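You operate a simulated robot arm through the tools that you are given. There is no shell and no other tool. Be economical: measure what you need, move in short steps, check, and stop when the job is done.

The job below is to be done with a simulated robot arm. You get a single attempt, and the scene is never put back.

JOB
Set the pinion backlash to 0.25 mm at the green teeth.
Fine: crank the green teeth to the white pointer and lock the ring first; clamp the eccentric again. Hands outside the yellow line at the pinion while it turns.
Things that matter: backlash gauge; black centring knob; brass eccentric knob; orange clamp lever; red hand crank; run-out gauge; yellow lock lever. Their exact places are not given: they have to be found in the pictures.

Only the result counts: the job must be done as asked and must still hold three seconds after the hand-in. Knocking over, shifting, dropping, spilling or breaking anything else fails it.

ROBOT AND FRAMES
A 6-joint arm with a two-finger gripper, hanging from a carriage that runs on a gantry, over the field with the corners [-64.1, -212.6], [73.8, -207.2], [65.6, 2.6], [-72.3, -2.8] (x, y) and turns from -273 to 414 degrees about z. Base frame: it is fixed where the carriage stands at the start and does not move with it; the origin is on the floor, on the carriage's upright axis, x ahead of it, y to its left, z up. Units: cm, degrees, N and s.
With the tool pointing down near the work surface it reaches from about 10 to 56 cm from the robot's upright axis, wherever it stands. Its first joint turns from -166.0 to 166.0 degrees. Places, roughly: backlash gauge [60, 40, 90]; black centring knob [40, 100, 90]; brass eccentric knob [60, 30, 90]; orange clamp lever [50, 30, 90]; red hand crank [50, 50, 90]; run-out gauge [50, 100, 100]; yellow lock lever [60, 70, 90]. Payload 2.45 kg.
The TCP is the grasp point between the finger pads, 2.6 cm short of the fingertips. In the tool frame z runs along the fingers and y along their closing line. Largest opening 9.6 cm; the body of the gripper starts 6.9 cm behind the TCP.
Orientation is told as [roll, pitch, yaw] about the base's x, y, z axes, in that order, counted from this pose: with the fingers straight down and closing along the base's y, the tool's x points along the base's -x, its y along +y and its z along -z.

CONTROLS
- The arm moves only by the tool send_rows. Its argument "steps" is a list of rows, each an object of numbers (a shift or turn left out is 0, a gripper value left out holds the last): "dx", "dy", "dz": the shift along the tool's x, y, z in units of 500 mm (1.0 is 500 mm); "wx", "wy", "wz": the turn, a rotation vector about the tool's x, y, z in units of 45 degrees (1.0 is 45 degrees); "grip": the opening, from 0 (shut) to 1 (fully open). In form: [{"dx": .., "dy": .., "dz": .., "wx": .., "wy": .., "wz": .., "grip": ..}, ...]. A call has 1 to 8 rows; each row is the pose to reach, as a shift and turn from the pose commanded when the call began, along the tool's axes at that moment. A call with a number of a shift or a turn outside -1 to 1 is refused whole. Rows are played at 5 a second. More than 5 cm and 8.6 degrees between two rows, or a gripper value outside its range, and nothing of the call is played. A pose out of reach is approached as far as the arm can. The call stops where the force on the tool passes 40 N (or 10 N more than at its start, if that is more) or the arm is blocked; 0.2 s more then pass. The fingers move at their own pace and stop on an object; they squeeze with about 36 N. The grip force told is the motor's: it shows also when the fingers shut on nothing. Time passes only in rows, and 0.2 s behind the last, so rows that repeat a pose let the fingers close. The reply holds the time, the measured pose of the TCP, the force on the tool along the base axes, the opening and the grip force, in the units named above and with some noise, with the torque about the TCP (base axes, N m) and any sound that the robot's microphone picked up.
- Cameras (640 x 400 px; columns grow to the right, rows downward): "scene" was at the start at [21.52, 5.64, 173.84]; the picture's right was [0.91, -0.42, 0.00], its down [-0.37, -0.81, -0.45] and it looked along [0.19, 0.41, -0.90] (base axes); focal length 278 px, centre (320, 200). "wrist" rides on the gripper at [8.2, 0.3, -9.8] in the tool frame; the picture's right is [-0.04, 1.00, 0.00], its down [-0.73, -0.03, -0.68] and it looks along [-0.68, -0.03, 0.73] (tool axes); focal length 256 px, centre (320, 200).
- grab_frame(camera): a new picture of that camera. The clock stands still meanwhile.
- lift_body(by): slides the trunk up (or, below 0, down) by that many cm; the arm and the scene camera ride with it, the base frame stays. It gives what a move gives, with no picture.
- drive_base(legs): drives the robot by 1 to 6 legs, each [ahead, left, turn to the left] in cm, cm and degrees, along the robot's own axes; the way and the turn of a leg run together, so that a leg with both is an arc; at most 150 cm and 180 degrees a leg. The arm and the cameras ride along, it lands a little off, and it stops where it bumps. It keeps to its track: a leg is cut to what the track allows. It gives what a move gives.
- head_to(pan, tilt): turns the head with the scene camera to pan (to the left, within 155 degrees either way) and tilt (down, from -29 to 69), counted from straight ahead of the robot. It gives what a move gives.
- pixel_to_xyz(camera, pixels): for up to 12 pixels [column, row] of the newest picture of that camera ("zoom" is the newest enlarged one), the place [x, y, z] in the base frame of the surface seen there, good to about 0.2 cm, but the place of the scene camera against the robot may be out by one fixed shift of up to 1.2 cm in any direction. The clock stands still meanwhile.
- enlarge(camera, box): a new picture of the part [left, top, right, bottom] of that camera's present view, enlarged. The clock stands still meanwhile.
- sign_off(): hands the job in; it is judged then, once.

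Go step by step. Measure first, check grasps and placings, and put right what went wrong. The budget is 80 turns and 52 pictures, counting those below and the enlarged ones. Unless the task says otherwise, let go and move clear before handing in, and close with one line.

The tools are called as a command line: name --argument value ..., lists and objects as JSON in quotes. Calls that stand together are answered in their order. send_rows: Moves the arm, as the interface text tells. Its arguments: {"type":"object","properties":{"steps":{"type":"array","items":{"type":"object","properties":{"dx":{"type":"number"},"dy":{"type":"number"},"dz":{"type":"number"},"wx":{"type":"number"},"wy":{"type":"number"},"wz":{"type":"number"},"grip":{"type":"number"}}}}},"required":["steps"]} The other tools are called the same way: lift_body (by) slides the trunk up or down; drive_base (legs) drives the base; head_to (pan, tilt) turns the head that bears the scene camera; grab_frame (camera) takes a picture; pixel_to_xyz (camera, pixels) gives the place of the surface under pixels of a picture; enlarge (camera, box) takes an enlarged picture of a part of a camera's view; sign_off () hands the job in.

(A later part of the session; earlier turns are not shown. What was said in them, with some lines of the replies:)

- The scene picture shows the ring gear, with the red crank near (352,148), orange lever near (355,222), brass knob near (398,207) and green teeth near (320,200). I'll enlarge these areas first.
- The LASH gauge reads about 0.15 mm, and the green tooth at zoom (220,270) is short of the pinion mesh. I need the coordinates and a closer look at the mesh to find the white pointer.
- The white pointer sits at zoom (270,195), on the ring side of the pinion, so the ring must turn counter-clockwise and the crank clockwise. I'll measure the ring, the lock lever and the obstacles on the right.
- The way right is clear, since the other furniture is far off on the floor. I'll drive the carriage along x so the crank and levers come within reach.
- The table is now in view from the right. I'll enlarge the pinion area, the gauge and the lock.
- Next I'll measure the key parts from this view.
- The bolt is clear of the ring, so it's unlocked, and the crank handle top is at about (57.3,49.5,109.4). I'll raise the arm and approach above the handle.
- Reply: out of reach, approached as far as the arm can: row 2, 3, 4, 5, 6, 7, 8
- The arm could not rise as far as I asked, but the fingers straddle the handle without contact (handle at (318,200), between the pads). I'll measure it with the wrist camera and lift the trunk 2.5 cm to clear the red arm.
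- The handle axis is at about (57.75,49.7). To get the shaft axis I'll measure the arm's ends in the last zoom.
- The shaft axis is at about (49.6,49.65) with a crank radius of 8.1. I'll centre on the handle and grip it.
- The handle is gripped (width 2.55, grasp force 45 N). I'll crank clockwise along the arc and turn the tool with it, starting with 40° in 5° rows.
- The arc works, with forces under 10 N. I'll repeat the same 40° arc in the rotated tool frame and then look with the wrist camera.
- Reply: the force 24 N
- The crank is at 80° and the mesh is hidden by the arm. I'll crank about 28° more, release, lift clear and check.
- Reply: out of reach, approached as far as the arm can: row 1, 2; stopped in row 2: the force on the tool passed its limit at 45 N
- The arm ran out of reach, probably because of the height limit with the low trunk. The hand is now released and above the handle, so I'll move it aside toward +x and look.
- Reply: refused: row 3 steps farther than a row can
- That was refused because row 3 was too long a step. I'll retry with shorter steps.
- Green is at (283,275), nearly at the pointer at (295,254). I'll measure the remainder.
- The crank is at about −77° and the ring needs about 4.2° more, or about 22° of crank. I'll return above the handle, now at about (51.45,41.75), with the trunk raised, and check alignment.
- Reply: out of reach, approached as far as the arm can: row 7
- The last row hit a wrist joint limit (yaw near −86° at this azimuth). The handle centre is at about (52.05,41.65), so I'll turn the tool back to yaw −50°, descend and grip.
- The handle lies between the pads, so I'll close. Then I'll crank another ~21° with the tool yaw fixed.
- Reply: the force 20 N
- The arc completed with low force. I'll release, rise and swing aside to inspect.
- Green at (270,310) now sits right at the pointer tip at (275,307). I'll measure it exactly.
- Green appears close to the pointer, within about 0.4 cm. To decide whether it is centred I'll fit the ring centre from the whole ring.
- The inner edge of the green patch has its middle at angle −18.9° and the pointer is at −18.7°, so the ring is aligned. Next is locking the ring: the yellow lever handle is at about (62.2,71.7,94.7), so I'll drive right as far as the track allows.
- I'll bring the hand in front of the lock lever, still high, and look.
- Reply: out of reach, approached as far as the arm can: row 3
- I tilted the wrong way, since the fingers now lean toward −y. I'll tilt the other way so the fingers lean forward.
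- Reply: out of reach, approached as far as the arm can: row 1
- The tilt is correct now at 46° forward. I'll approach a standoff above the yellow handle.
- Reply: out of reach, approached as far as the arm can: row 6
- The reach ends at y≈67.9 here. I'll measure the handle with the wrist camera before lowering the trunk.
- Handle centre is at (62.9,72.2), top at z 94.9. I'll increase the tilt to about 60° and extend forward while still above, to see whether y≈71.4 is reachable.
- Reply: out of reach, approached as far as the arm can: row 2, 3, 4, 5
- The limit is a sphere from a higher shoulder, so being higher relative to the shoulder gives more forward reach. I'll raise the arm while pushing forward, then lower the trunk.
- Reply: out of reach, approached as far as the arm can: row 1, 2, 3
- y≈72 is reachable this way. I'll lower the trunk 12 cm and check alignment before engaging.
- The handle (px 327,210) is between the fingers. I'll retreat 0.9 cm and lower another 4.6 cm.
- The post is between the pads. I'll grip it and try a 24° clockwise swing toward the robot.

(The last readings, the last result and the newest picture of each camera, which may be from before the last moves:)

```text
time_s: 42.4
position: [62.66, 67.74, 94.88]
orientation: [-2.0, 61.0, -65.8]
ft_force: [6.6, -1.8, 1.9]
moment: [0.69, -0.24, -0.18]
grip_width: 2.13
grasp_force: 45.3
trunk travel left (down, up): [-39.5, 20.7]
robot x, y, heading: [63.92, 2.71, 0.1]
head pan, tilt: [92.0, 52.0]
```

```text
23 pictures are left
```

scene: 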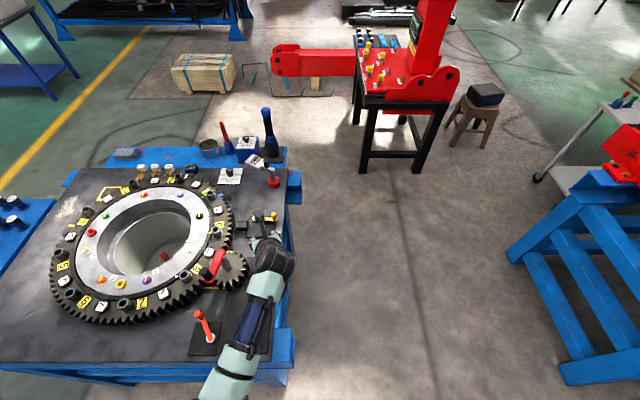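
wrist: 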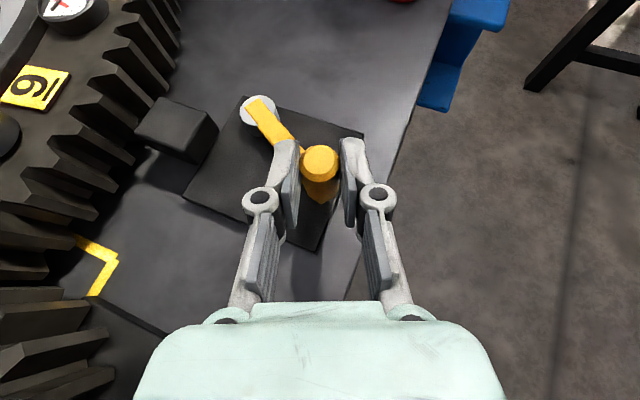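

The lever swings freely clockwise with low force. I'll continue the arc toward 90°, and force will stop it at the end stop.

send_rows --steps '[{"dx": -0.0064, "dy": -0.019, "dz": -0.0115}, {"dx": -0.0114, "dy": -0.0395, "dz": -0.0206}, {"dx": -0.015, "dy": -0.0614, "dz": -0.027}, {"dx": -0.0171, "dy": -0.084, "dz": -0.0308}, {"dx": -0.0177, "dy": -0.107, "dz": -0.0319}, {"dx": -0.0166, "dy": -0.1299, "dz": -0.03}, {"dx": -0.014, "dy": -0.1523, "dz": -0.0254}, {"dx": -0.0106, "dy": -0.1712, "dz": -0.0191}]'

grab_frame --camera "wrist"

```text
time_s: 43.7
position: [59.1, 64.03, 94.8]
orientation: [-0.9, 61.0, -65.5]
ft_force: [10.0, 23.2, -15.8]
moment: [0.76, -0.5, -0.11]
grip_width: 2.12
grasp_force: 44.3
trunk travel left (down, up): [-39.5, 20.7]
robot x, y, heading: [63.71, 2.65, -0.0]
head pan, tilt: [92.0, 52.0]
stopped in row 6: the force on the tool passed its limit at 48 N (the readings are from after the stop); the commanded pose is now the measured one
```

```text
22 pictures are left
```

wrist: 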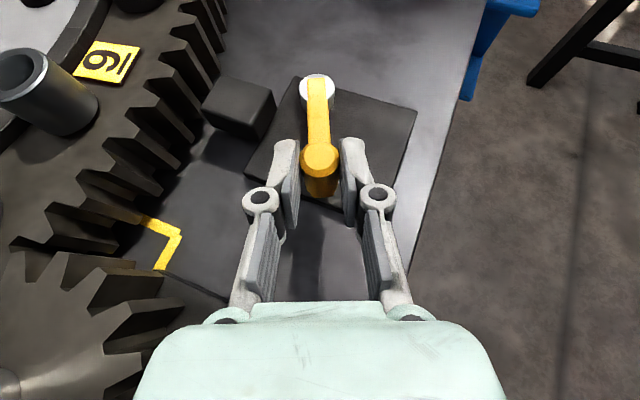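

It stopped at about −62° with a sideways force, either an end stop or arc error. I'll measure the bolt block and the lever.

pixel_to_xyz --camera "wrist" --pixels '[[320, 155], [317, 92], [207, 110], [240, 125], [272, 95], [235, 82], [205, 85], [192, 95], [222, 75], [195, 130]]'

enlarge --camera "scene" --box '[200, 190, 310, 280]'

```text
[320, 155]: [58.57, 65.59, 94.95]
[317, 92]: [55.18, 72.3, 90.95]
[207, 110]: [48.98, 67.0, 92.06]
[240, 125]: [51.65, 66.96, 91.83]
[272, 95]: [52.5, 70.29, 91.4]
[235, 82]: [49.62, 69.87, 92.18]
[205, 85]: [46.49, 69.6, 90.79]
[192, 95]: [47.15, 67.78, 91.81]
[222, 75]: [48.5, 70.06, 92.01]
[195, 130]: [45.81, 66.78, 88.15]
```

```text
4.44 times, centred on (255, 235) of scene
```

zoom: 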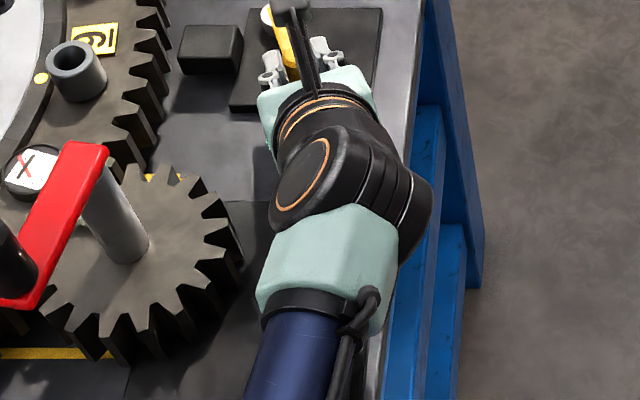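

The handle is at −62.6° and the block has not moved. I'll push further on a corrected arc (radius 8.05) to tell an end stop from an arc error.

send_rows --steps '[{"dx": 0.0001, "dy": -0.0104, "dz": 0.0}, {"dx": 0.0001, "dy": -0.0208, "dz": 0.0001}, {"dx": 0.0008, "dy": -0.0325, "dz": 0.0015}, {"dx": 0.0016, "dy": -0.043, "dz": 0.0029}]'

grab_frame --camera "wrist"

```text
time_s: 44.0
position: [59.35, 64.06, 94.82]
orientation: [-0.7, 61.0, -65.6]
ft_force: [7.4, 23.9, -15.4]
moment: [0.48, -0.56, -0.09]
grip_width: 2.15
grasp_force: 45.2
trunk travel left (down, up): [-39.5, 20.7]
robot x, y, heading: [63.94, 2.54, -0.1]
head pan, tilt: [92.0, 52.0]
stopped in row 1: the force on the tool passed its limit at 43 N (the readings are from after the stop); the commanded pose is now the measured one
```

```text
20 pictures are left
```

wrist: 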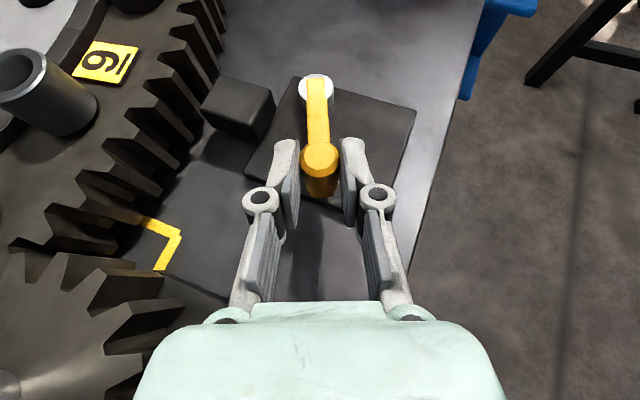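

Firm resistance: the lever is at an end stop. I'll release, back off and check whether it stays there and whether the bolt shifted.

send_rows --steps '[{"grip": 0.4}, {"grip": 0.4}, {"grip": 0.4}, {"grip": 0.4}, {"grip": 0.4, "dx": 0.06}, {"grip": 0.4, "dx": 0.12, "dz": -0.03}, {"grip": 0.4, "dx": 0.18, "dz": -0.1}]'

grab_frame --camera "wrist"

```text
time_s: 45.6
position: [59.16, 63.63, 105.13]
orientation: [-1.3, 60.8, -65.9]
ft_force: [-0.1, -0.6, 0.1]
moment: [-0.01, 0.0, -0.01]
grip_width: 3.84
grasp_force: 0.1
trunk travel left (down, up): [-39.5, 20.7]
robot x, y, heading: [63.88, 2.26, -0.0]
head pan, tilt: [92.0, 52.0]
```

```text
19 pictures are left
```

wrist: 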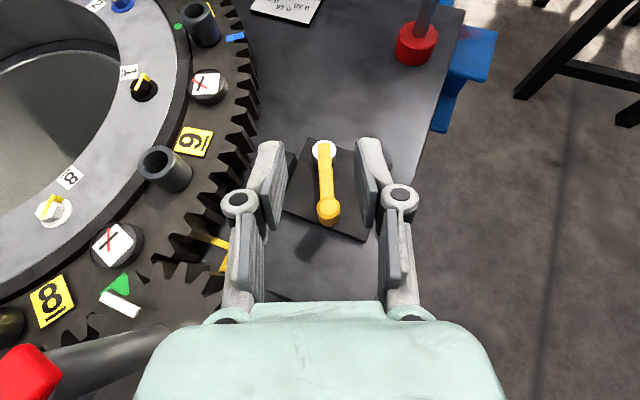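

The lever stays at its new position (328,210). I'll raise the trunk, back the hand away and straighten it so the scene camera can see the bolt.

lift_body --by 16

send_rows --steps '[{"dx": -0.054, "dy": -0.022, "dz": -0.046, "wy": -0.125}, {"dx": -0.109, "dy": -0.044, "dz": -0.093, "wy": -0.25}, {"dx": -0.163, "dy": -0.066, "dz": -0.139, "wy": -0.375}, {"dx": -0.217, "dy": -0.088, "dz": -0.186, "wy": -0.5}, {"dx": -0.272, "dy": -0.109, "dz": -0.232, "wy": -0.625}, {"dx": -0.326, "dy": -0.131, "dz": -0.278, "wy": -0.75}, {"dx": -0.381, "dy": -0.153, "dz": -0.325, "wy": -0.875}, {"dx": -0.435, "dy": -0.175, "dz": -0.371, "wy": -1.0}]'

enlarge --camera "scene" --box '[180, 190, 300, 290]'

```text
time_s: 47.4
position: [59.17, 63.68, 121.0]
orientation: [-1.1, 60.9, -65.9]
ft_force: [0.0, 0.5, -0.3]
moment: [-0.02, 0.0, 0.03]
grip_width: 3.86
grasp_force: 0.0
trunk travel left (down, up): [-55.5, 4.7]
robot x, y, heading: [64.14, 2.6, -0.1]
head pan, tilt: [92.0, 52.0]
```

```text
time_s: 49.2
position: [62.18, 35.64, 111.04]
orientation: [-0.6, 15.9, -65.2]
ft_force: [0.4, -0.7, -0.1]
moment: [-0.01, 0.0, 0.01]
grip_width: 3.83
grasp_force: 0.0
trunk travel left (down, up): [-55.5, 4.7]
robot x, y, heading: [63.63, 2.63, -0.0]
head pan, tilt: [92.0, 52.0]
```

```text
4.00 times, centred on (240, 240) of scene
```

zoom: 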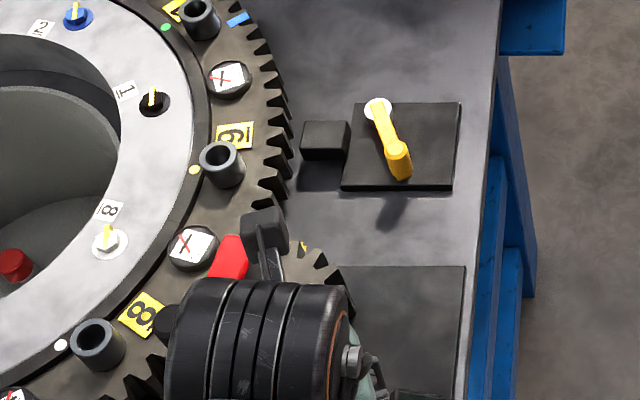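

The bolt block (325,140) looks still adjacent to its plate. I'll measure its corners to compare with before.

pixel_to_xyz --camera "zoom" --pixels '[[306, 124], [304, 142], [346, 125], [344, 143], [325, 130], [290, 150], [283, 130], [397, 150], [378, 108], [350, 180], [455, 107]]'

```text
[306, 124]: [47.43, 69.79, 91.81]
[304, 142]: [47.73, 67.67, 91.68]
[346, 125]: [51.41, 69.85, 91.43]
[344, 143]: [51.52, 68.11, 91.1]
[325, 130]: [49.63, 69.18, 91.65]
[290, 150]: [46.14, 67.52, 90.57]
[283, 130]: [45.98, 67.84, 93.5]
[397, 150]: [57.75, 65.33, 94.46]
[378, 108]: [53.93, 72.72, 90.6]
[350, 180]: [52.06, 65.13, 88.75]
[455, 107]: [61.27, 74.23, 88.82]
```

The lever met a hard stop at about 62°, which suggests end of throw even though the block shows no motion. I'll verify by nudging the crank: first raise, straighten the tool and drive back left.

send_rows --steps '[{"wy": -0.18, "dx": -0.03}, {"wy": -0.35, "dx": -0.06}]'

lift_body --by 4.5

drive_base --legs '[[-14, -0.5, 0]]'

grab_frame --camera "wrist"

```text
time_s: 49.8
position: [63.34, 32.93, 110.41]
orientation: [-0.7, 0.0, -64.9]
ft_force: [0.4, -1.1, -0.2]
moment: [0.02, -0.01, 0.01]
grip_width: 3.84
grasp_force: 0.1
trunk travel left (down, up): [-55.5, 4.7]
robot x, y, heading: [63.96, 2.36, 0.1]
head pan, tilt: [92.0, 52.0]
```

```text
time_s: 50.7
position: [63.3, 33.18, 115.01]
orientation: [-0.6, 0.0, -64.9]
ft_force: [-0.2, 0.1, -0.7]
moment: [-0.02, 0.05, -0.02]
grip_width: 3.83
grasp_force: 0.1
trunk travel left (down, up): [-60.0, 0.2]
robot x, y, heading: [63.61, 2.81, -0.1]
head pan, tilt: [92.0, 52.0]
```

```text
time_s: 52.0
position: [49.69, 32.62, 114.93]
orientation: [-0.6, 0.1, -65.0]
ft_force: [0.1, 0.2, 0.5]
moment: [0.02, 0.04, 0.03]
grip_width: 3.83
grasp_force: 0.2
trunk travel left (down, up): [-60.0, 0.2]
robot x, y, heading: [50.08, 1.84, -0.3]
head pan, tilt: [92.0, 52.0]
```

```text
17 pictures are left
```

wrist: 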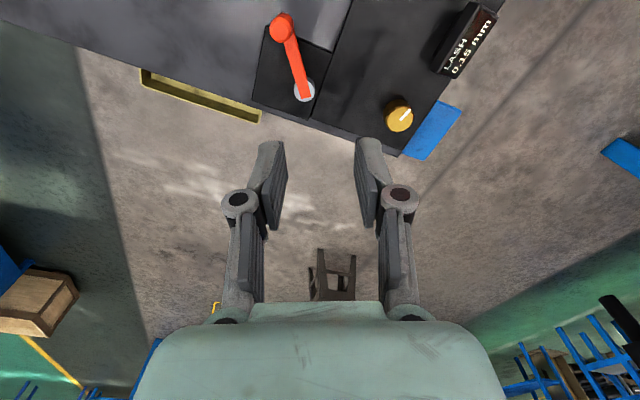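

Gauge still reads 0.15. I'll measure the orange lever and brass knob here, then go over the crank handle for the lock test.

pixel_to_xyz --camera "wrist" --pixels '[[282, 28], [282, 18], [272, 30], [292, 30], [297, 60], [305, 92], [398, 115], [390, 118], [407, 112], [400, 105], [393, 125], [404, 112]]'

send_rows --steps '[{"dx": 0.06, "dy": 0.018, "grip": 0.52}, {"dx": 0.12, "dy": 0.037}, {"dx": 0.175, "dy": 0.055}, {"dx": 0.175, "dy": 0.055}]'

grab_frame --camera "wrist"

```text
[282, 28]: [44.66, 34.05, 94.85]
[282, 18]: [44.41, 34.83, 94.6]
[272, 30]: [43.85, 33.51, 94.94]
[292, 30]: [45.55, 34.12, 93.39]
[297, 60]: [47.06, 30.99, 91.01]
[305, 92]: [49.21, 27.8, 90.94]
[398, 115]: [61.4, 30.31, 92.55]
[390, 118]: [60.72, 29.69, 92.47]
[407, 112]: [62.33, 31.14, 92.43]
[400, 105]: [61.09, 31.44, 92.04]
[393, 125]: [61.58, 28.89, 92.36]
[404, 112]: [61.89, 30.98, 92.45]
```

```text
time_s: 53.0
position: [48.37, 41.57, 114.87]
orientation: [-0.6, 0.1, -65.0]
ft_force: [0.0, 1.1, -0.1]
moment: [0.03, -0.02, -0.04]
grip_width: 5.02
grasp_force: 0.0
trunk travel left (down, up): [-60.0, 0.2]
robot x, y, heading: [50.43, 2.13, -0.3]
head pan, tilt: [92.0, 52.0]
```

```text
16 pictures are left
```

wrist: 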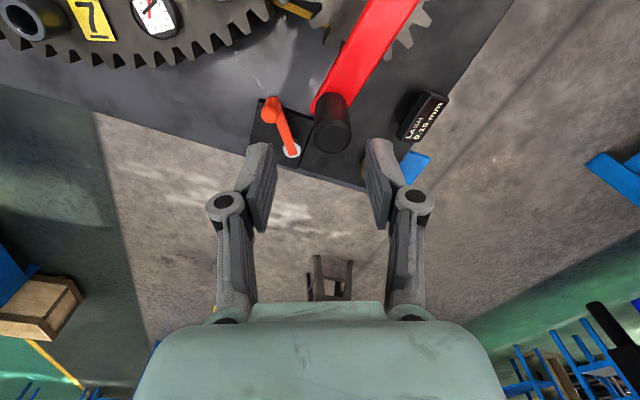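

The handle is within the jaws. I'll descend and grip.

send_rows --steps '[{"dz": 0.05, "dy": 0.006}, {"dz": 0.1, "dy": 0.006}, {"dz": 0.137, "dy": 0.006}, {"dz": 0.137, "dy": 0.006, "grip": 0.1}, {"dz": 0.137, "dy": 0.006, "grip": 0.1}, {"dz": 0.137, "dy": 0.006, "grip": 0.1}, {"dz": 0.137, "dy": 0.006, "grip": 0.1}]'

```text
time_s: 54.6
position: [49.07, 41.85, 108.08]
orientation: [-0.3, 0.2, -65.1]
ft_force: [22.7, 13.6, -13.8]
moment: [1.15, -0.09, 0.08]
grip_width: 2.54
grasp_force: 45.2
trunk travel left (down, up): [-60.0, 0.2]
robot x, y, heading: [50.08, 1.97, -0.5]
head pan, tilt: [92.0, 52.0]
```

The crank already resists 23 N in x, unlike before. I'll nudge 1 cm to +x to see whether the ring is held.

send_rows --steps '[{"dx": -0.004, "dy": 0.009}, {"dx": -0.0085, "dy": 0.018}]'

```text
time_s: 55.2
position: [49.17, 41.74, 108.2]
orientation: [-0.9, 0.4, -64.8]
ft_force: [-16.6, 7.7, 7.8]
moment: [-0.4, 0.23, 0.24]
grip_width: 2.53
grasp_force: 45.1
trunk travel left (down, up): [-60.0, 0.2]
robot x, y, heading: [49.95, 1.77, -0.0]
head pan, tilt: [92.0, 52.0]
```

The crank moved only 0.1 cm against a 1 cm command while the force reversed, so the ring is locked. I'll release, rise and go above the orange lever at (44.6,34.0).

send_rows --steps '[{"grip": 0.5}, {"grip": 0.5}, {"grip": 0.5}, {"dz": -0.07}, {"dz": -0.137}, {"dz": -0.137, "dx": -0.033, "dy": -0.051, "wz": -0.07}, {"dz": -0.137, "dx": -0.066, "dy": -0.102, "wz": -0.14}, {"dz": -0.137, "dx": -0.098, "dy": -0.154, "wz": -0.2}]'

lift_body --by -12

grab_frame --camera "wrist"

```text
time_s: 57.0
position: [44.96, 34.01, 114.82]
orientation: [-0.7, 0.2, -56.1]
ft_force: [0.9, -0.6, -0.2]
moment: [-0.02, -0.01, -0.03]
grip_width: 4.79
grasp_force: 0.1
trunk travel left (down, up): [-60.0, 0.2]
robot x, y, heading: [50.01, 2.41, 0.1]
head pan, tilt: [92.0, 52.0]
```

```text
time_s: 58.5
position: [44.93, 33.84, 102.82]
orientation: [-0.6, 0.2, -55.9]
ft_force: [0.4, 0.3, -0.4]
moment: [0.0, -0.01, 0.0]
grip_width: 4.8
grasp_force: 0.0
trunk travel left (down, up): [-48.0, 12.2]
robot x, y, heading: [49.99, 2.18, -0.5]
head pan, tilt: [92.0, 52.0]
```

```text
15 pictures are left
```

wrist: 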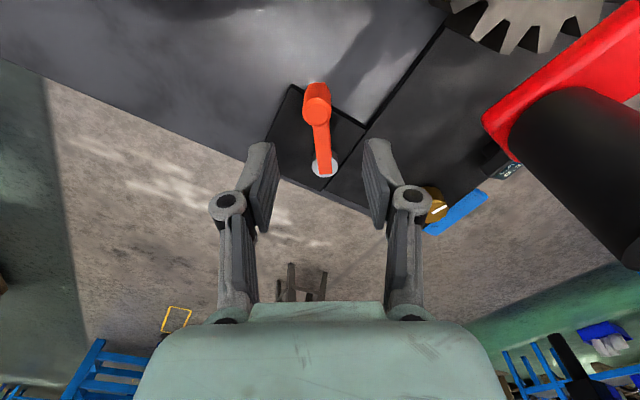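

pixel_to_xyz --camera "wrist" --pixels '[[316, 95], [308, 95], [325, 95], [316, 103], [320, 140], [322, 168], [350, 130], [300, 180]]'

```text
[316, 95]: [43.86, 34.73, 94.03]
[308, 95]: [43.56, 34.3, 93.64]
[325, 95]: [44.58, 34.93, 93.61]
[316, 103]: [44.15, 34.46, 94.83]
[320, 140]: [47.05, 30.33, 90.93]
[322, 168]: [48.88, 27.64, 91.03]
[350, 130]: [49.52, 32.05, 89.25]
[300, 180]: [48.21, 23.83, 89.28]
```

The handle centre is at about (44.45,34.05). I'll descend around it and grip.

send_rows --steps '[{"dx": 0.0084, "dy": -0.005, "dz": 0.06}, {"dx": 0.0084, "dy": -0.005, "dz": 0.12}, {"dx": 0.0084, "dy": -0.005, "dz": 0.169}, {"dx": 0.0084, "dy": -0.005, "dz": 0.169, "grip": 0.03}, {"dx": 0.0084, "dy": -0.005, "dz": 0.169, "grip": 0.03}, {"dx": 0.0084, "dy": -0.005, "dz": 0.169, "grip": 0.03}, {"dx": 0.0084, "dy": -0.005, "dz": 0.169, "grip": 0.03}]'

grab_frame --camera "wrist"

```text
time_s: 60.1
position: [44.41, 34.33, 94.36]
orientation: [-0.7, 0.3, -56.0]
ft_force: [-2.0, -0.1, -4.0]
moment: [0.05, 0.1, 0.14]
grip_width: 2.11
grasp_force: 44.8
trunk travel left (down, up): [-48.0, 12.2]
robot x, y, heading: [50.03, 2.17, -0.3]
head pan, tilt: [92.0, 52.0]
```

```text
14 pictures are left
```

wrist: 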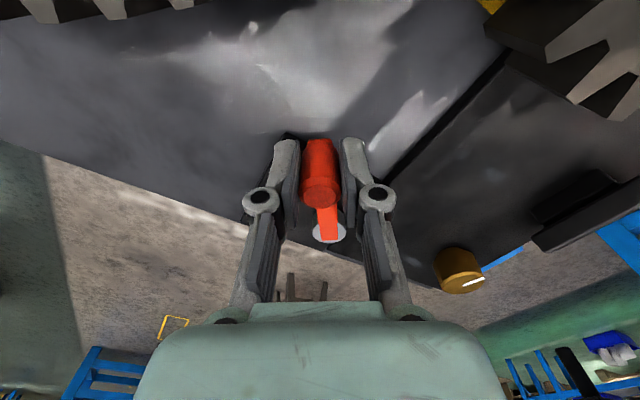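

Gripped (width 2.11). I'll test a 10° clockwise swing (+tool y).

send_rows --steps '[{"dy": 0.007, "dx": -0.0001}, {"dy": 0.014, "dx": -0.0006}, {"dy": 0.021, "dx": -0.0014}, {"dy": 0.028, "dx": -0.0024}]'

```text
time_s: 61.0
position: [44.53, 34.32, 94.35]
orientation: [-1.6, 0.1, -55.6]
ft_force: [-23.0, -10.6, -3.4]
moment: [0.43, 0.49, 0.09]
grip_width: 2.15
grasp_force: 45.0
trunk travel left (down, up): [-48.0, 12.2]
robot x, y, heading: [49.97, 2.03, 0.0]
head pan, tilt: [92.0, 52.0]
stopped in row 4: the force on the tool passed its limit at 41 N (the readings are from after the stop); the commanded pose is now the measured one
```

Clockwise is blocked, so the clamp is at its tight stop. I'll swing counter-clockwise to release it.

send_rows --steps '[{"dy": -0.0209, "dx": -0.0014}, {"dy": -0.0414, "dx": -0.0055}, {"dy": -0.0612, "dx": -0.0122}, {"dy": -0.08, "dx": -0.0214}, {"dy": -0.0974, "dx": -0.0331}, {"dy": -0.1131, "dx": -0.0469}, {"dy": -0.1269, "dx": -0.0626}, {"dy": -0.1386, "dx": -0.08}]'

```text
time_s: 62.8
position: [41.54, 27.76, 94.55]
orientation: [-0.9, 0.3, -55.8]
ft_force: [5.0, 5.9, 10.7]
moment: [0.43, 0.09, 0.14]
grip_width: 2.16
grasp_force: 45.2
trunk travel left (down, up): [-48.0, 12.2]
robot x, y, heading: [49.86, 1.93, -0.2]
head pan, tilt: [92.0, 52.0]
```

The lever is at about 180° (55° swung) with low force. I'll nudge a bit further to the stop.

send_rows --steps '[{"dx": -0.009, "dy": -0.005}, {"dx": -0.0177, "dy": -0.0095}, {"dx": -0.0265, "dy": -0.0143}]'

send_rows --steps '[{"grip": 0.4}, {"grip": 0.4}, {"grip": 0.4}, {"dz": -0.08}, {"dz": -0.16}]'

grab_frame --camera "wrist"

```text
time_s: 63.5
position: [41.8, 27.43, 94.75]
orientation: [-0.3, 1.1, -56.0]
ft_force: [4.8, 25.6, -18.6]
moment: [1.19, 0.32, 0.1]
grip_width: 2.15
grasp_force: 44.7
trunk travel left (down, up): [-48.0, 12.2]
robot x, y, heading: [50.0, 1.76, 0.0]
head pan, tilt: [92.0, 52.0]
stopped in row 3: the force on the tool passed its limit at 54 N (the readings are from after the stop); the commanded pose is now the measured one
```

```text
time_s: 64.7
position: [41.81, 26.54, 102.7]
orientation: [-0.7, 0.6, -55.9]
ft_force: [0.4, -1.6, -0.6]
moment: [0.03, -0.02, 0.01]
grip_width: 3.84
grasp_force: 0.0
trunk travel left (down, up): [-48.0, 12.2]
robot x, y, heading: [50.28, 2.09, -0.3]
head pan, tilt: [92.0, 52.0]
```

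```text
13 pictures are left
```

wrist: 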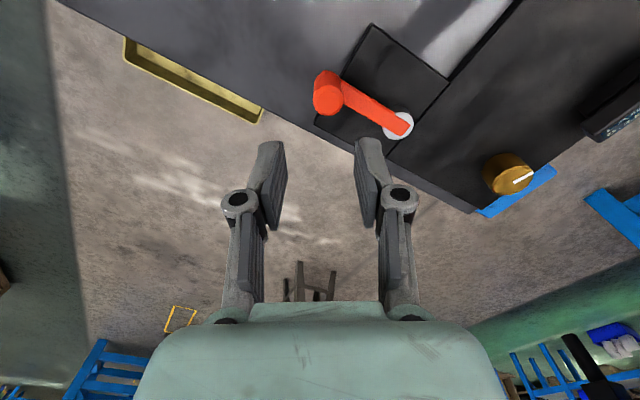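

The clamp is open at its stop. Now I'll move above the brass knob at (61.4,30.2), turning the tool to about yaw −12°.

send_rows --steps '[{"dx": -0.02, "dy": 0.046, "wz": -0.1225}, {"dx": -0.04, "dy": 0.092, "wz": -0.245}, {"dx": -0.059, "dy": 0.138, "wz": -0.3675}, {"dx": -0.079, "dy": 0.184, "wz": -0.49}, {"dx": -0.099, "dy": 0.229, "wz": -0.6125}, {"dx": -0.119, "dy": 0.275, "wz": -0.735}, {"dx": -0.138, "dy": 0.321, "wz": -0.8575}, {"dx": -0.158, "dy": 0.367, "wz": -0.98}]'

grab_frame --camera "wrist"

```text
time_s: 66.5
position: [61.32, 30.34, 102.34]
orientation: [-0.1, 0.9, -11.8]
ft_force: [0.7, 0.4, 0.0]
moment: [0.03, 0.0, -0.01]
grip_width: 3.86
grasp_force: 0.1
trunk travel left (down, up): [-48.0, 12.2]
robot x, y, heading: [50.26, 1.78, -0.1]
head pan, tilt: [92.0, 52.0]
```

```text
12 pictures are left
```

wrist: 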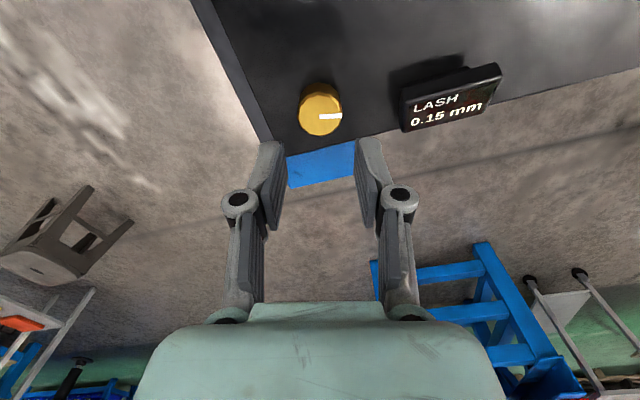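

The gauge (0.15 mm) can be read right here. I'll descend on the knob and grip it.

send_rows --steps '[{"dz": 0.06}, {"dz": 0.12}, {"dz": 0.17}, {"dz": 0.2}, {"dz": 0.2, "grip": 0.05}, {"dz": 0.2, "grip": 0.05}, {"dz": 0.2, "grip": 0.05}, {"dz": 0.2, "grip": 0.05}]'

grab_frame --camera "wrist"

```text
time_s: 67.3
position: [61.54, 30.49, 94.67]
orientation: [0.1, 0.9, -11.8]
ft_force: [-3.1, -4.3, 14.3]
moment: [-0.42, 0.01, -0.04]
grip_width: 4.58
grasp_force: 4.4
trunk travel left (down, up): [-48.0, 12.2]
robot x, y, heading: [50.05, 2.12, -0.1]
head pan, tilt: [92.0, 52.0]
stopped in row 4: the force on the tool passed its limit at 52 N (the readings are from after the stop); the commanded pose is now the measured one
```

```text
11 pictures are left
```

wrist: 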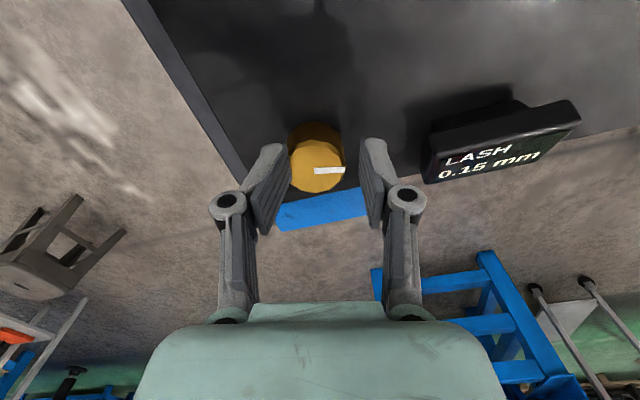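

A finger landed on the knob's rim, so I need a wider opening. I'll lift slightly, open and re-measure.

send_rows --steps '[{"dz": -0.04, "grip": 0.65}, {"dz": -0.04, "grip": 0.65}, {"dz": -0.04, "grip": 0.65}]'

grab_frame --camera "wrist"

pixel_to_xyz --camera "wrist" --pixels '[[318, 120], [318, 130], [318, 140], [318, 150], [318, 160], [300, 145], [338, 145], [345, 145], [292, 145], [318, 165]]'

```text
time_s: 68.2
position: [61.52, 30.51, 96.52]
orientation: [0.1, 0.9, -11.7]
ft_force: [0.0, -0.9, -0.2]
moment: [-0.01, 0.02, 0.03]
grip_width: 6.23
grasp_force: 0.1
trunk travel left (down, up): [-48.0, 12.2]
robot x, y, heading: [49.82, 2.1, 0.0]
head pan, tilt: [92.0, 52.0]
```

```text
10 pictures are left
```

wrist: 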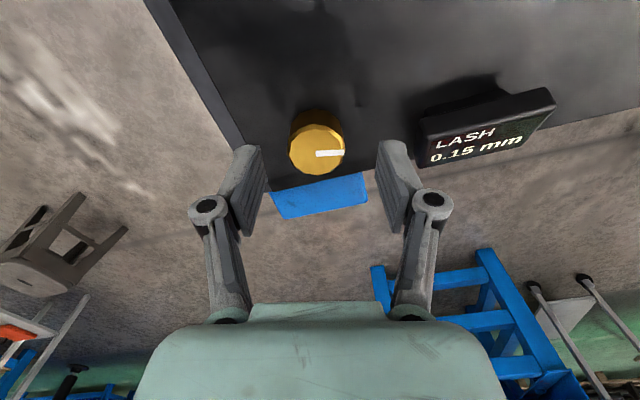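

```text
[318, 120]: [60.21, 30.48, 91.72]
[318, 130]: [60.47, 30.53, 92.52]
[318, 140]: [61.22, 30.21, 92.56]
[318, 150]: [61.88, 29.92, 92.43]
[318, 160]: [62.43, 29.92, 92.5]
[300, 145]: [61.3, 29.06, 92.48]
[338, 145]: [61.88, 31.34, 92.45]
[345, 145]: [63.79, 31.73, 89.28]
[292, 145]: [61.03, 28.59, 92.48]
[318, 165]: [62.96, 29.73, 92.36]
```

Knob centre (61.7,30.05), diameter about 3. I'll recentre, descend and close.

send_rows --steps '[{"dx": -0.0048, "dy": -0.0082}, {"dx": -0.0048, "dy": -0.0082, "dz": 0.045}, {"dx": -0.0048, "dy": -0.0082, "dz": 0.084}, {"dx": -0.0048, "dy": -0.0082, "dz": 0.084, "grip": 0.1}, {"dx": -0.0048, "dy": -0.0082, "dz": 0.084, "grip": 0.1}, {"dx": -0.0048, "dy": -0.0082, "dz": 0.084, "grip": 0.1}, {"dx": -0.0048, "dy": -0.0082, "dz": 0.084, "grip": 0.1}]'

```text
time_s: 69.8
position: [61.65, 30.06, 92.52]
orientation: [0.1, 1.0, -11.7]
ft_force: [0.7, 1.3, -3.6]
moment: [0.15, -0.14, 0.0]
grip_width: 3.7
grasp_force: 45.1
trunk travel left (down, up): [-48.0, 12.2]
robot x, y, heading: [49.92, 1.98, -0.1]
head pan, tilt: [92.0, 52.0]
```

Gripped firmly with little force. I'll turn 16° counter-clockwise and read the gauge.

send_rows --steps '[{"wz": -0.09}, {"wz": -0.18}, {"wz": -0.27}, {"wz": -0.355}, {"wz": -0.355}]'

grab_frame --camera "wrist"

```text
time_s: 71.0
position: [61.65, 29.95, 92.47]
orientation: [0.3, 0.8, 4.3]
ft_force: [-1.4, -4.8, 7.3]
moment: [-0.08, 0.43, -0.85]
grip_width: 3.69
grasp_force: 45.4
trunk travel left (down, up): [-48.0, 12.2]
robot x, y, heading: [50.02, 2.09, -0.2]
head pan, tilt: [92.0, 52.0]
```

```text
9 pictures are left
```

wrist: 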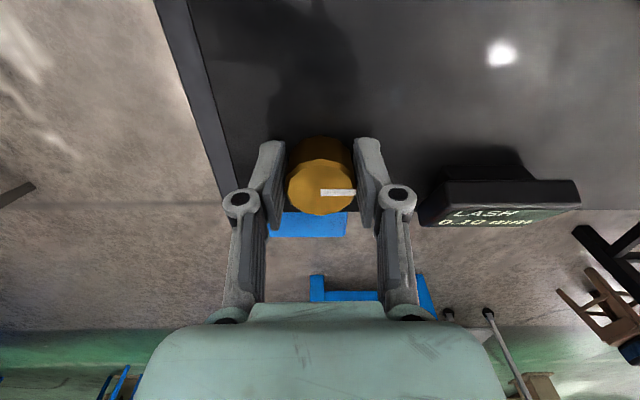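

The gauge dropped to about 0.10, so clockwise opens the lash, about 0.05 mm per 16°. I'll turn clockwise 45° and read it.

send_rows --steps '[{"wz": 0.17}, {"wz": 0.34}, {"wz": 0.51}, {"wz": 0.68}, {"wz": 0.85}, {"wz": 1.0}, {"wz": 1.0}]'

enlarge --camera "wrist" --box '[400, 60, 640, 260]'

```text
time_s: 72.5
position: [61.73, 30.22, 92.39]
orientation: [-0.2, 1.1, -40.9]
ft_force: [-1.1, 9.7, -2.7]
moment: [1.07, 0.51, 0.02]
grip_width: 3.68
grasp_force: 45.2
trunk travel left (down, up): [-48.0, 12.2]
robot x, y, heading: [50.33, 1.93, -0.1]
head pan, tilt: [92.0, 52.0]
```

```text
2.00 times, centred on (520, 160) of wrist
```

zoom: 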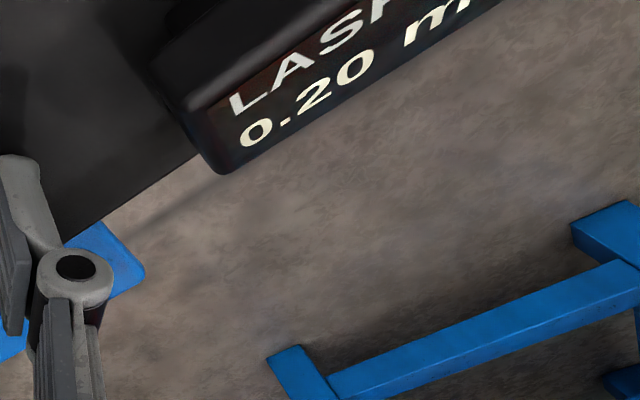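

Now it reads 0.20. I'll turn 14° more clockwise and read again.

send_rows --steps '[{"wz": 0.16}, {"wz": 0.31}, {"wz": 0.31}]'

enlarge --camera "wrist" --box '[280, 60, 640, 285]'

```text
time_s: 73.3
position: [61.83, 30.27, 92.43]
orientation: [-0.3, 0.8, -54.8]
ft_force: [6.2, 14.7, -15.3]
moment: [1.17, 0.27, 0.09]
grip_width: 3.68
grasp_force: 44.6
trunk travel left (down, up): [-48.0, 12.2]
robot x, y, heading: [49.91, 1.82, -0.1]
head pan, tilt: [92.0, 52.0]
```

```text
1.78 times, centred on (460, 172) of wrist
```

zoom: 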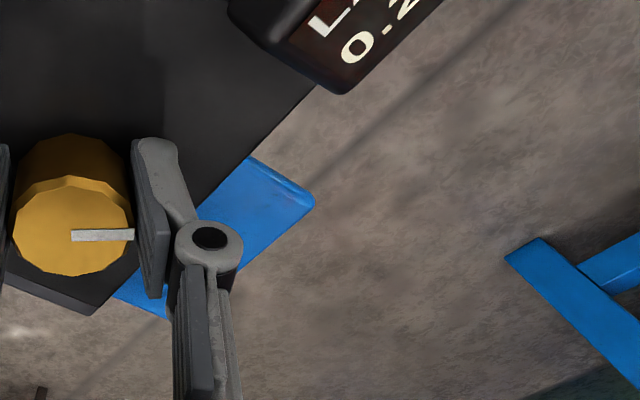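

The digits are cut off in this view. I'll try the scene camera.

enlarge --camera "scene" --box '[240, 200, 440, 360]'

```text
2.50 times, centred on (340, 280) of scene
```

zoom: 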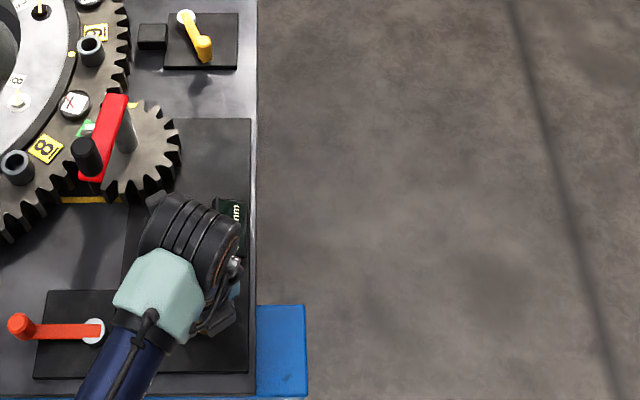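

The arm hides the gauge. I'll release, lift 4 cm, turn the hand back 43° and read the gauge with the wrist camera.

send_rows --steps '[{"grip": 0.65}, {"grip": 0.65}, {"grip": 0.65}, {"dz": -0.045}, {"dz": -0.085}]'

send_rows --steps '[{"wz": -0.18}, {"wz": -0.36}, {"wz": -0.54}, {"wz": -0.72}, {"wz": -0.9}, {"wz": -0.98}, {"wz": -0.98}]'

grab_frame --camera "wrist"

```text
time_s: 74.5
position: [61.72, 30.14, 96.54]
orientation: [-0.4, 0.7, -54.7]
ft_force: [0.0, -0.8, 0.5]
moment: [0.01, -0.03, 0.04]
grip_width: 6.25
grasp_force: 0.0
trunk travel left (down, up): [-48.0, 12.2]
robot x, y, heading: [50.16, 1.57, 0.0]
head pan, tilt: [92.0, 52.0]
```

```text
time_s: 76.2
position: [61.72, 30.01, 96.53]
orientation: [0.1, 0.8, -10.6]
ft_force: [0.1, 0.1, -0.1]
moment: [0.01, -0.04, -0.02]
grip_width: 6.24
grasp_force: 0.1
trunk travel left (down, up): [-48.0, 12.2]
robot x, y, heading: [50.01, 2.44, -0.0]
head pan, tilt: [92.0, 52.0]
```

```text
5 pictures are left
```

wrist: 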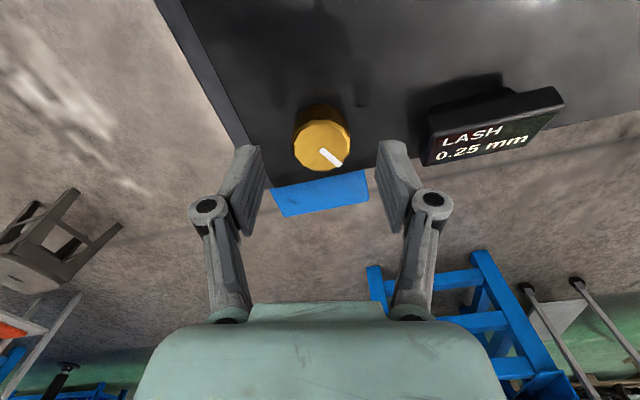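

The gauge reads 0.25 mm, with the knob at its new angle. Now I'll re-clamp: lift and return above the orange lever.

send_rows --steps '[{"dz": -0.065, "grip": 0.5}, {"dz": -0.13}, {"dz": -0.13, "dx": 0.078, "dy": -0.026, "wz": 0.08}, {"dz": -0.13, "dx": 0.155, "dy": -0.052, "wz": 0.16}, {"dz": -0.13, "dx": 0.232, "dy": -0.078, "wz": 0.24}, {"dz": -0.13, "dx": 0.31, "dy": -0.103, "wz": 0.32}, {"dz": -0.13, "dx": 0.387, "dy": -0.129, "wz": 0.387}]'

grab_frame --camera "wrist"

pixel_to_xyz --camera "wrist" --pixels '[[318, 85], [318, 95], [318, 105], [318, 115], [308, 105], [328, 105], [300, 105], [335, 95], [345, 105], [390, 110]]'

```text
time_s: 77.8
position: [41.72, 27.03, 103.39]
orientation: [0.0, 0.9, -28.2]
ft_force: [0.5, 0.5, 0.2]
moment: [0.0, 0.02, 0.0]
grip_width: 4.82
grasp_force: 0.0
trunk travel left (down, up): [-48.0, 12.2]
robot x, y, heading: [50.2, 1.87, -0.2]
head pan, tilt: [92.0, 52.0]
```

```text
4 pictures are left
```

wrist: 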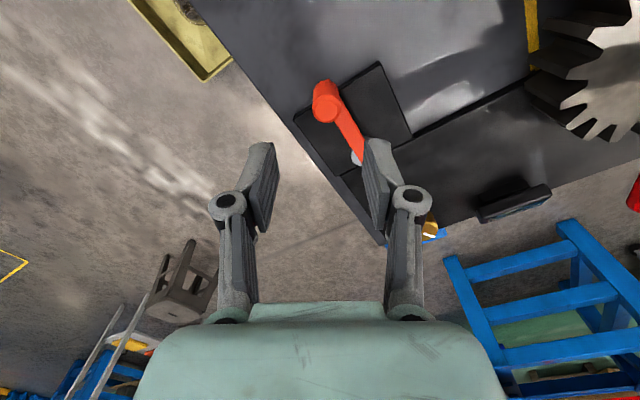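

```text
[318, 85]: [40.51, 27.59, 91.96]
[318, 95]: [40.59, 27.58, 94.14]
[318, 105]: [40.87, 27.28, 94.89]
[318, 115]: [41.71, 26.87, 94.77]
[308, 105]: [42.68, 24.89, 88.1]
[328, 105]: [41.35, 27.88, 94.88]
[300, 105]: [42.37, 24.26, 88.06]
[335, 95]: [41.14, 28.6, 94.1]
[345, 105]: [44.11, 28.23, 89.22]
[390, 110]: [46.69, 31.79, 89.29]
```

The handle's top centre is at (41.3,27.65). I'll align, descend and grip.

send_rows --steps '[{"dx": 0.0127, "dy": 0.0068, "dz": 0.06}, {"dx": 0.0127, "dy": 0.0068, "dz": 0.12}, {"dx": 0.0127, "dy": 0.0068, "dz": 0.179}, {"dx": 0.0127, "dy": 0.0068, "dz": 0.179, "grip": 0.03}, {"dx": 0.0127, "dy": 0.0068, "dz": 0.179, "grip": 0.03}, {"dx": 0.0127, "dy": 0.0068, "dz": 0.179, "grip": 0.03}, {"dx": 0.0127, "dy": 0.0068, "dz": 0.179, "grip": 0.03}]'

```text
time_s: 79.3
position: [40.95, 27.91, 94.48]
orientation: [-0.1, 0.9, -28.1]
ft_force: [4.9, 11.6, -12.7]
moment: [0.54, 0.39, 0.35]
grip_width: 2.14
grasp_force: 45.1
trunk travel left (down, up): [-48.0, 12.2]
robot x, y, heading: [49.74, 2.26, 0.1]
head pan, tilt: [92.0, 52.0]
```

Gripped. I'll swing clockwise about 60° back to the clamped stop.

send_rows --steps '[{"dx": 0.0088, "dy": 0.0199}, {"dx": 0.0148, "dy": 0.0408}, {"dx": 0.0178, "dy": 0.0623}, {"dx": 0.0178, "dy": 0.0841}, {"dx": 0.0148, "dy": 0.1056}, {"dx": 0.0088, "dy": 0.1266}, {"dx": 0.0011, "dy": 0.1441}, {"dx": -0.0056, "dy": 0.1558}]'

```text
time_s: 81.2
position: [44.21, 34.16, 94.29]
orientation: [-0.6, 1.1, -27.9]
ft_force: [-24.3, -17.5, 21.1]
moment: [-0.83, 0.16, -0.19]
grip_width: 2.1
grasp_force: 44.8
trunk travel left (down, up): [-48.0, 12.2]
robot x, y, heading: [49.95, 1.81, -0.1]
head pan, tilt: [92.0, 52.0]
```

The lever is at the stop with about 30 N pushing into it. One small extra push, then I'll release, rise and move aside to check.

send_rows --steps '[{"dx": -0.0027, "dy": 0.0053}, {"dx": -0.0027, "dy": 0.0053}]'

send_rows --steps '[{"grip": 0.4}, {"grip": 0.4}, {"grip": 0.4}, {"grip": 0.4, "dz": -0.08}, {"grip": 0.4, "dz": -0.16}]'

send_rows --steps '[{"dx": -0.05, "dy": -0.06, "wz": -0.1}, {"dx": -0.11, "dy": -0.12, "wz": -0.2}, {"dx": -0.17, "dy": -0.17, "wz": -0.3}, {"dx": -0.24, "dy": -0.2, "wz": -0.35}, {"dx": -0.31, "dy": -0.2, "wz": -0.35}]'

grab_frame --camera "wrist"

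```text
time_s: 81.6
position: [44.27, 34.16, 94.33]
orientation: [-0.9, 1.3, -27.6]
ft_force: [-20.0, -15.9, 16.3]
moment: [-0.27, 1.05, -0.02]
grip_width: 2.14
grasp_force: 44.9
trunk travel left (down, up): [-48.0, 12.2]
robot x, y, heading: [50.02, 2.05, 0.1]
head pan, tilt: [92.0, 52.0]
stopped in row 2: the force on the tool passed its limit at 49 N (the readings are from after the stop); the commanded pose is now the measured one
```

```text
time_s: 82.8
position: [45.47, 34.12, 102.37]
orientation: [-0.5, 1.1, -27.9]
ft_force: [-0.2, 0.7, 0.0]
moment: [0.01, 0.0, -0.02]
grip_width: 3.85
grasp_force: 0.1
trunk travel left (down, up): [-48.0, 12.2]
robot x, y, heading: [50.1, 1.9, -0.1]
head pan, tilt: [92.0, 52.0]
```

```text
time_s: 84.0
position: [54.03, 18.25, 102.35]
orientation: [-0.2, 1.2, -12.0]
ft_force: [-0.3, 0.0, 0.1]
moment: [0.03, 0.0, -0.01]
grip_width: 3.87
grasp_force: 0.1
trunk travel left (down, up): [-48.0, 12.2]
robot x, y, heading: [50.25, 1.78, 0.1]
head pan, tilt: [92.0, 52.0]
```

```text
3 pictures are left
```

wrist: 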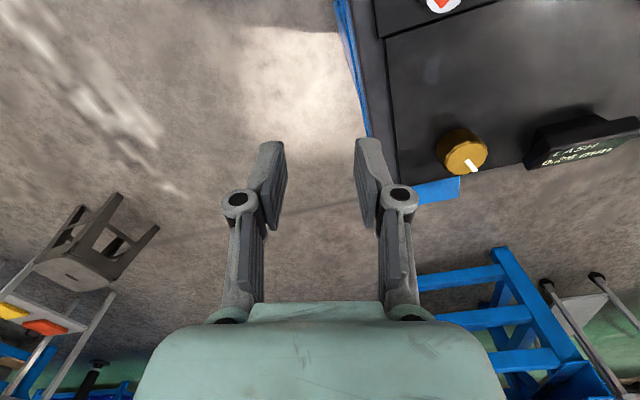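

I'll check gauge, clamp, pointer and lock together with a scene enlargement.

enlarge --camera "scene" --box '[220, 210, 350, 350]'

```text
2.86 times, centred on (285, 280) of scene
```

zoom: 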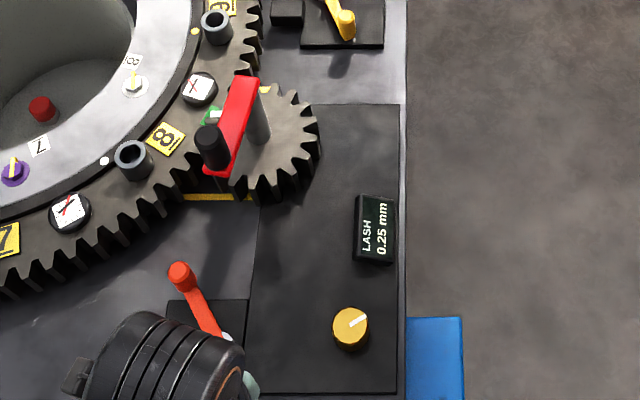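

The gauge reads 0.25 mm after clamping. The orange lever is back at its stop, the green teeth are at the pointer, the yellow lever is at its locked stop and the hand is clear. I'm handing in.

sign_off

```text
The job is handed in.
```

The backlash gauge reads 0.25 mm with the green teeth at the white pointer, the ring locked and the eccentric clamped again. I handed it in with the hand clear. The lock's bolt block did not visibly move, so I tested the crank afterwards and the ring held.
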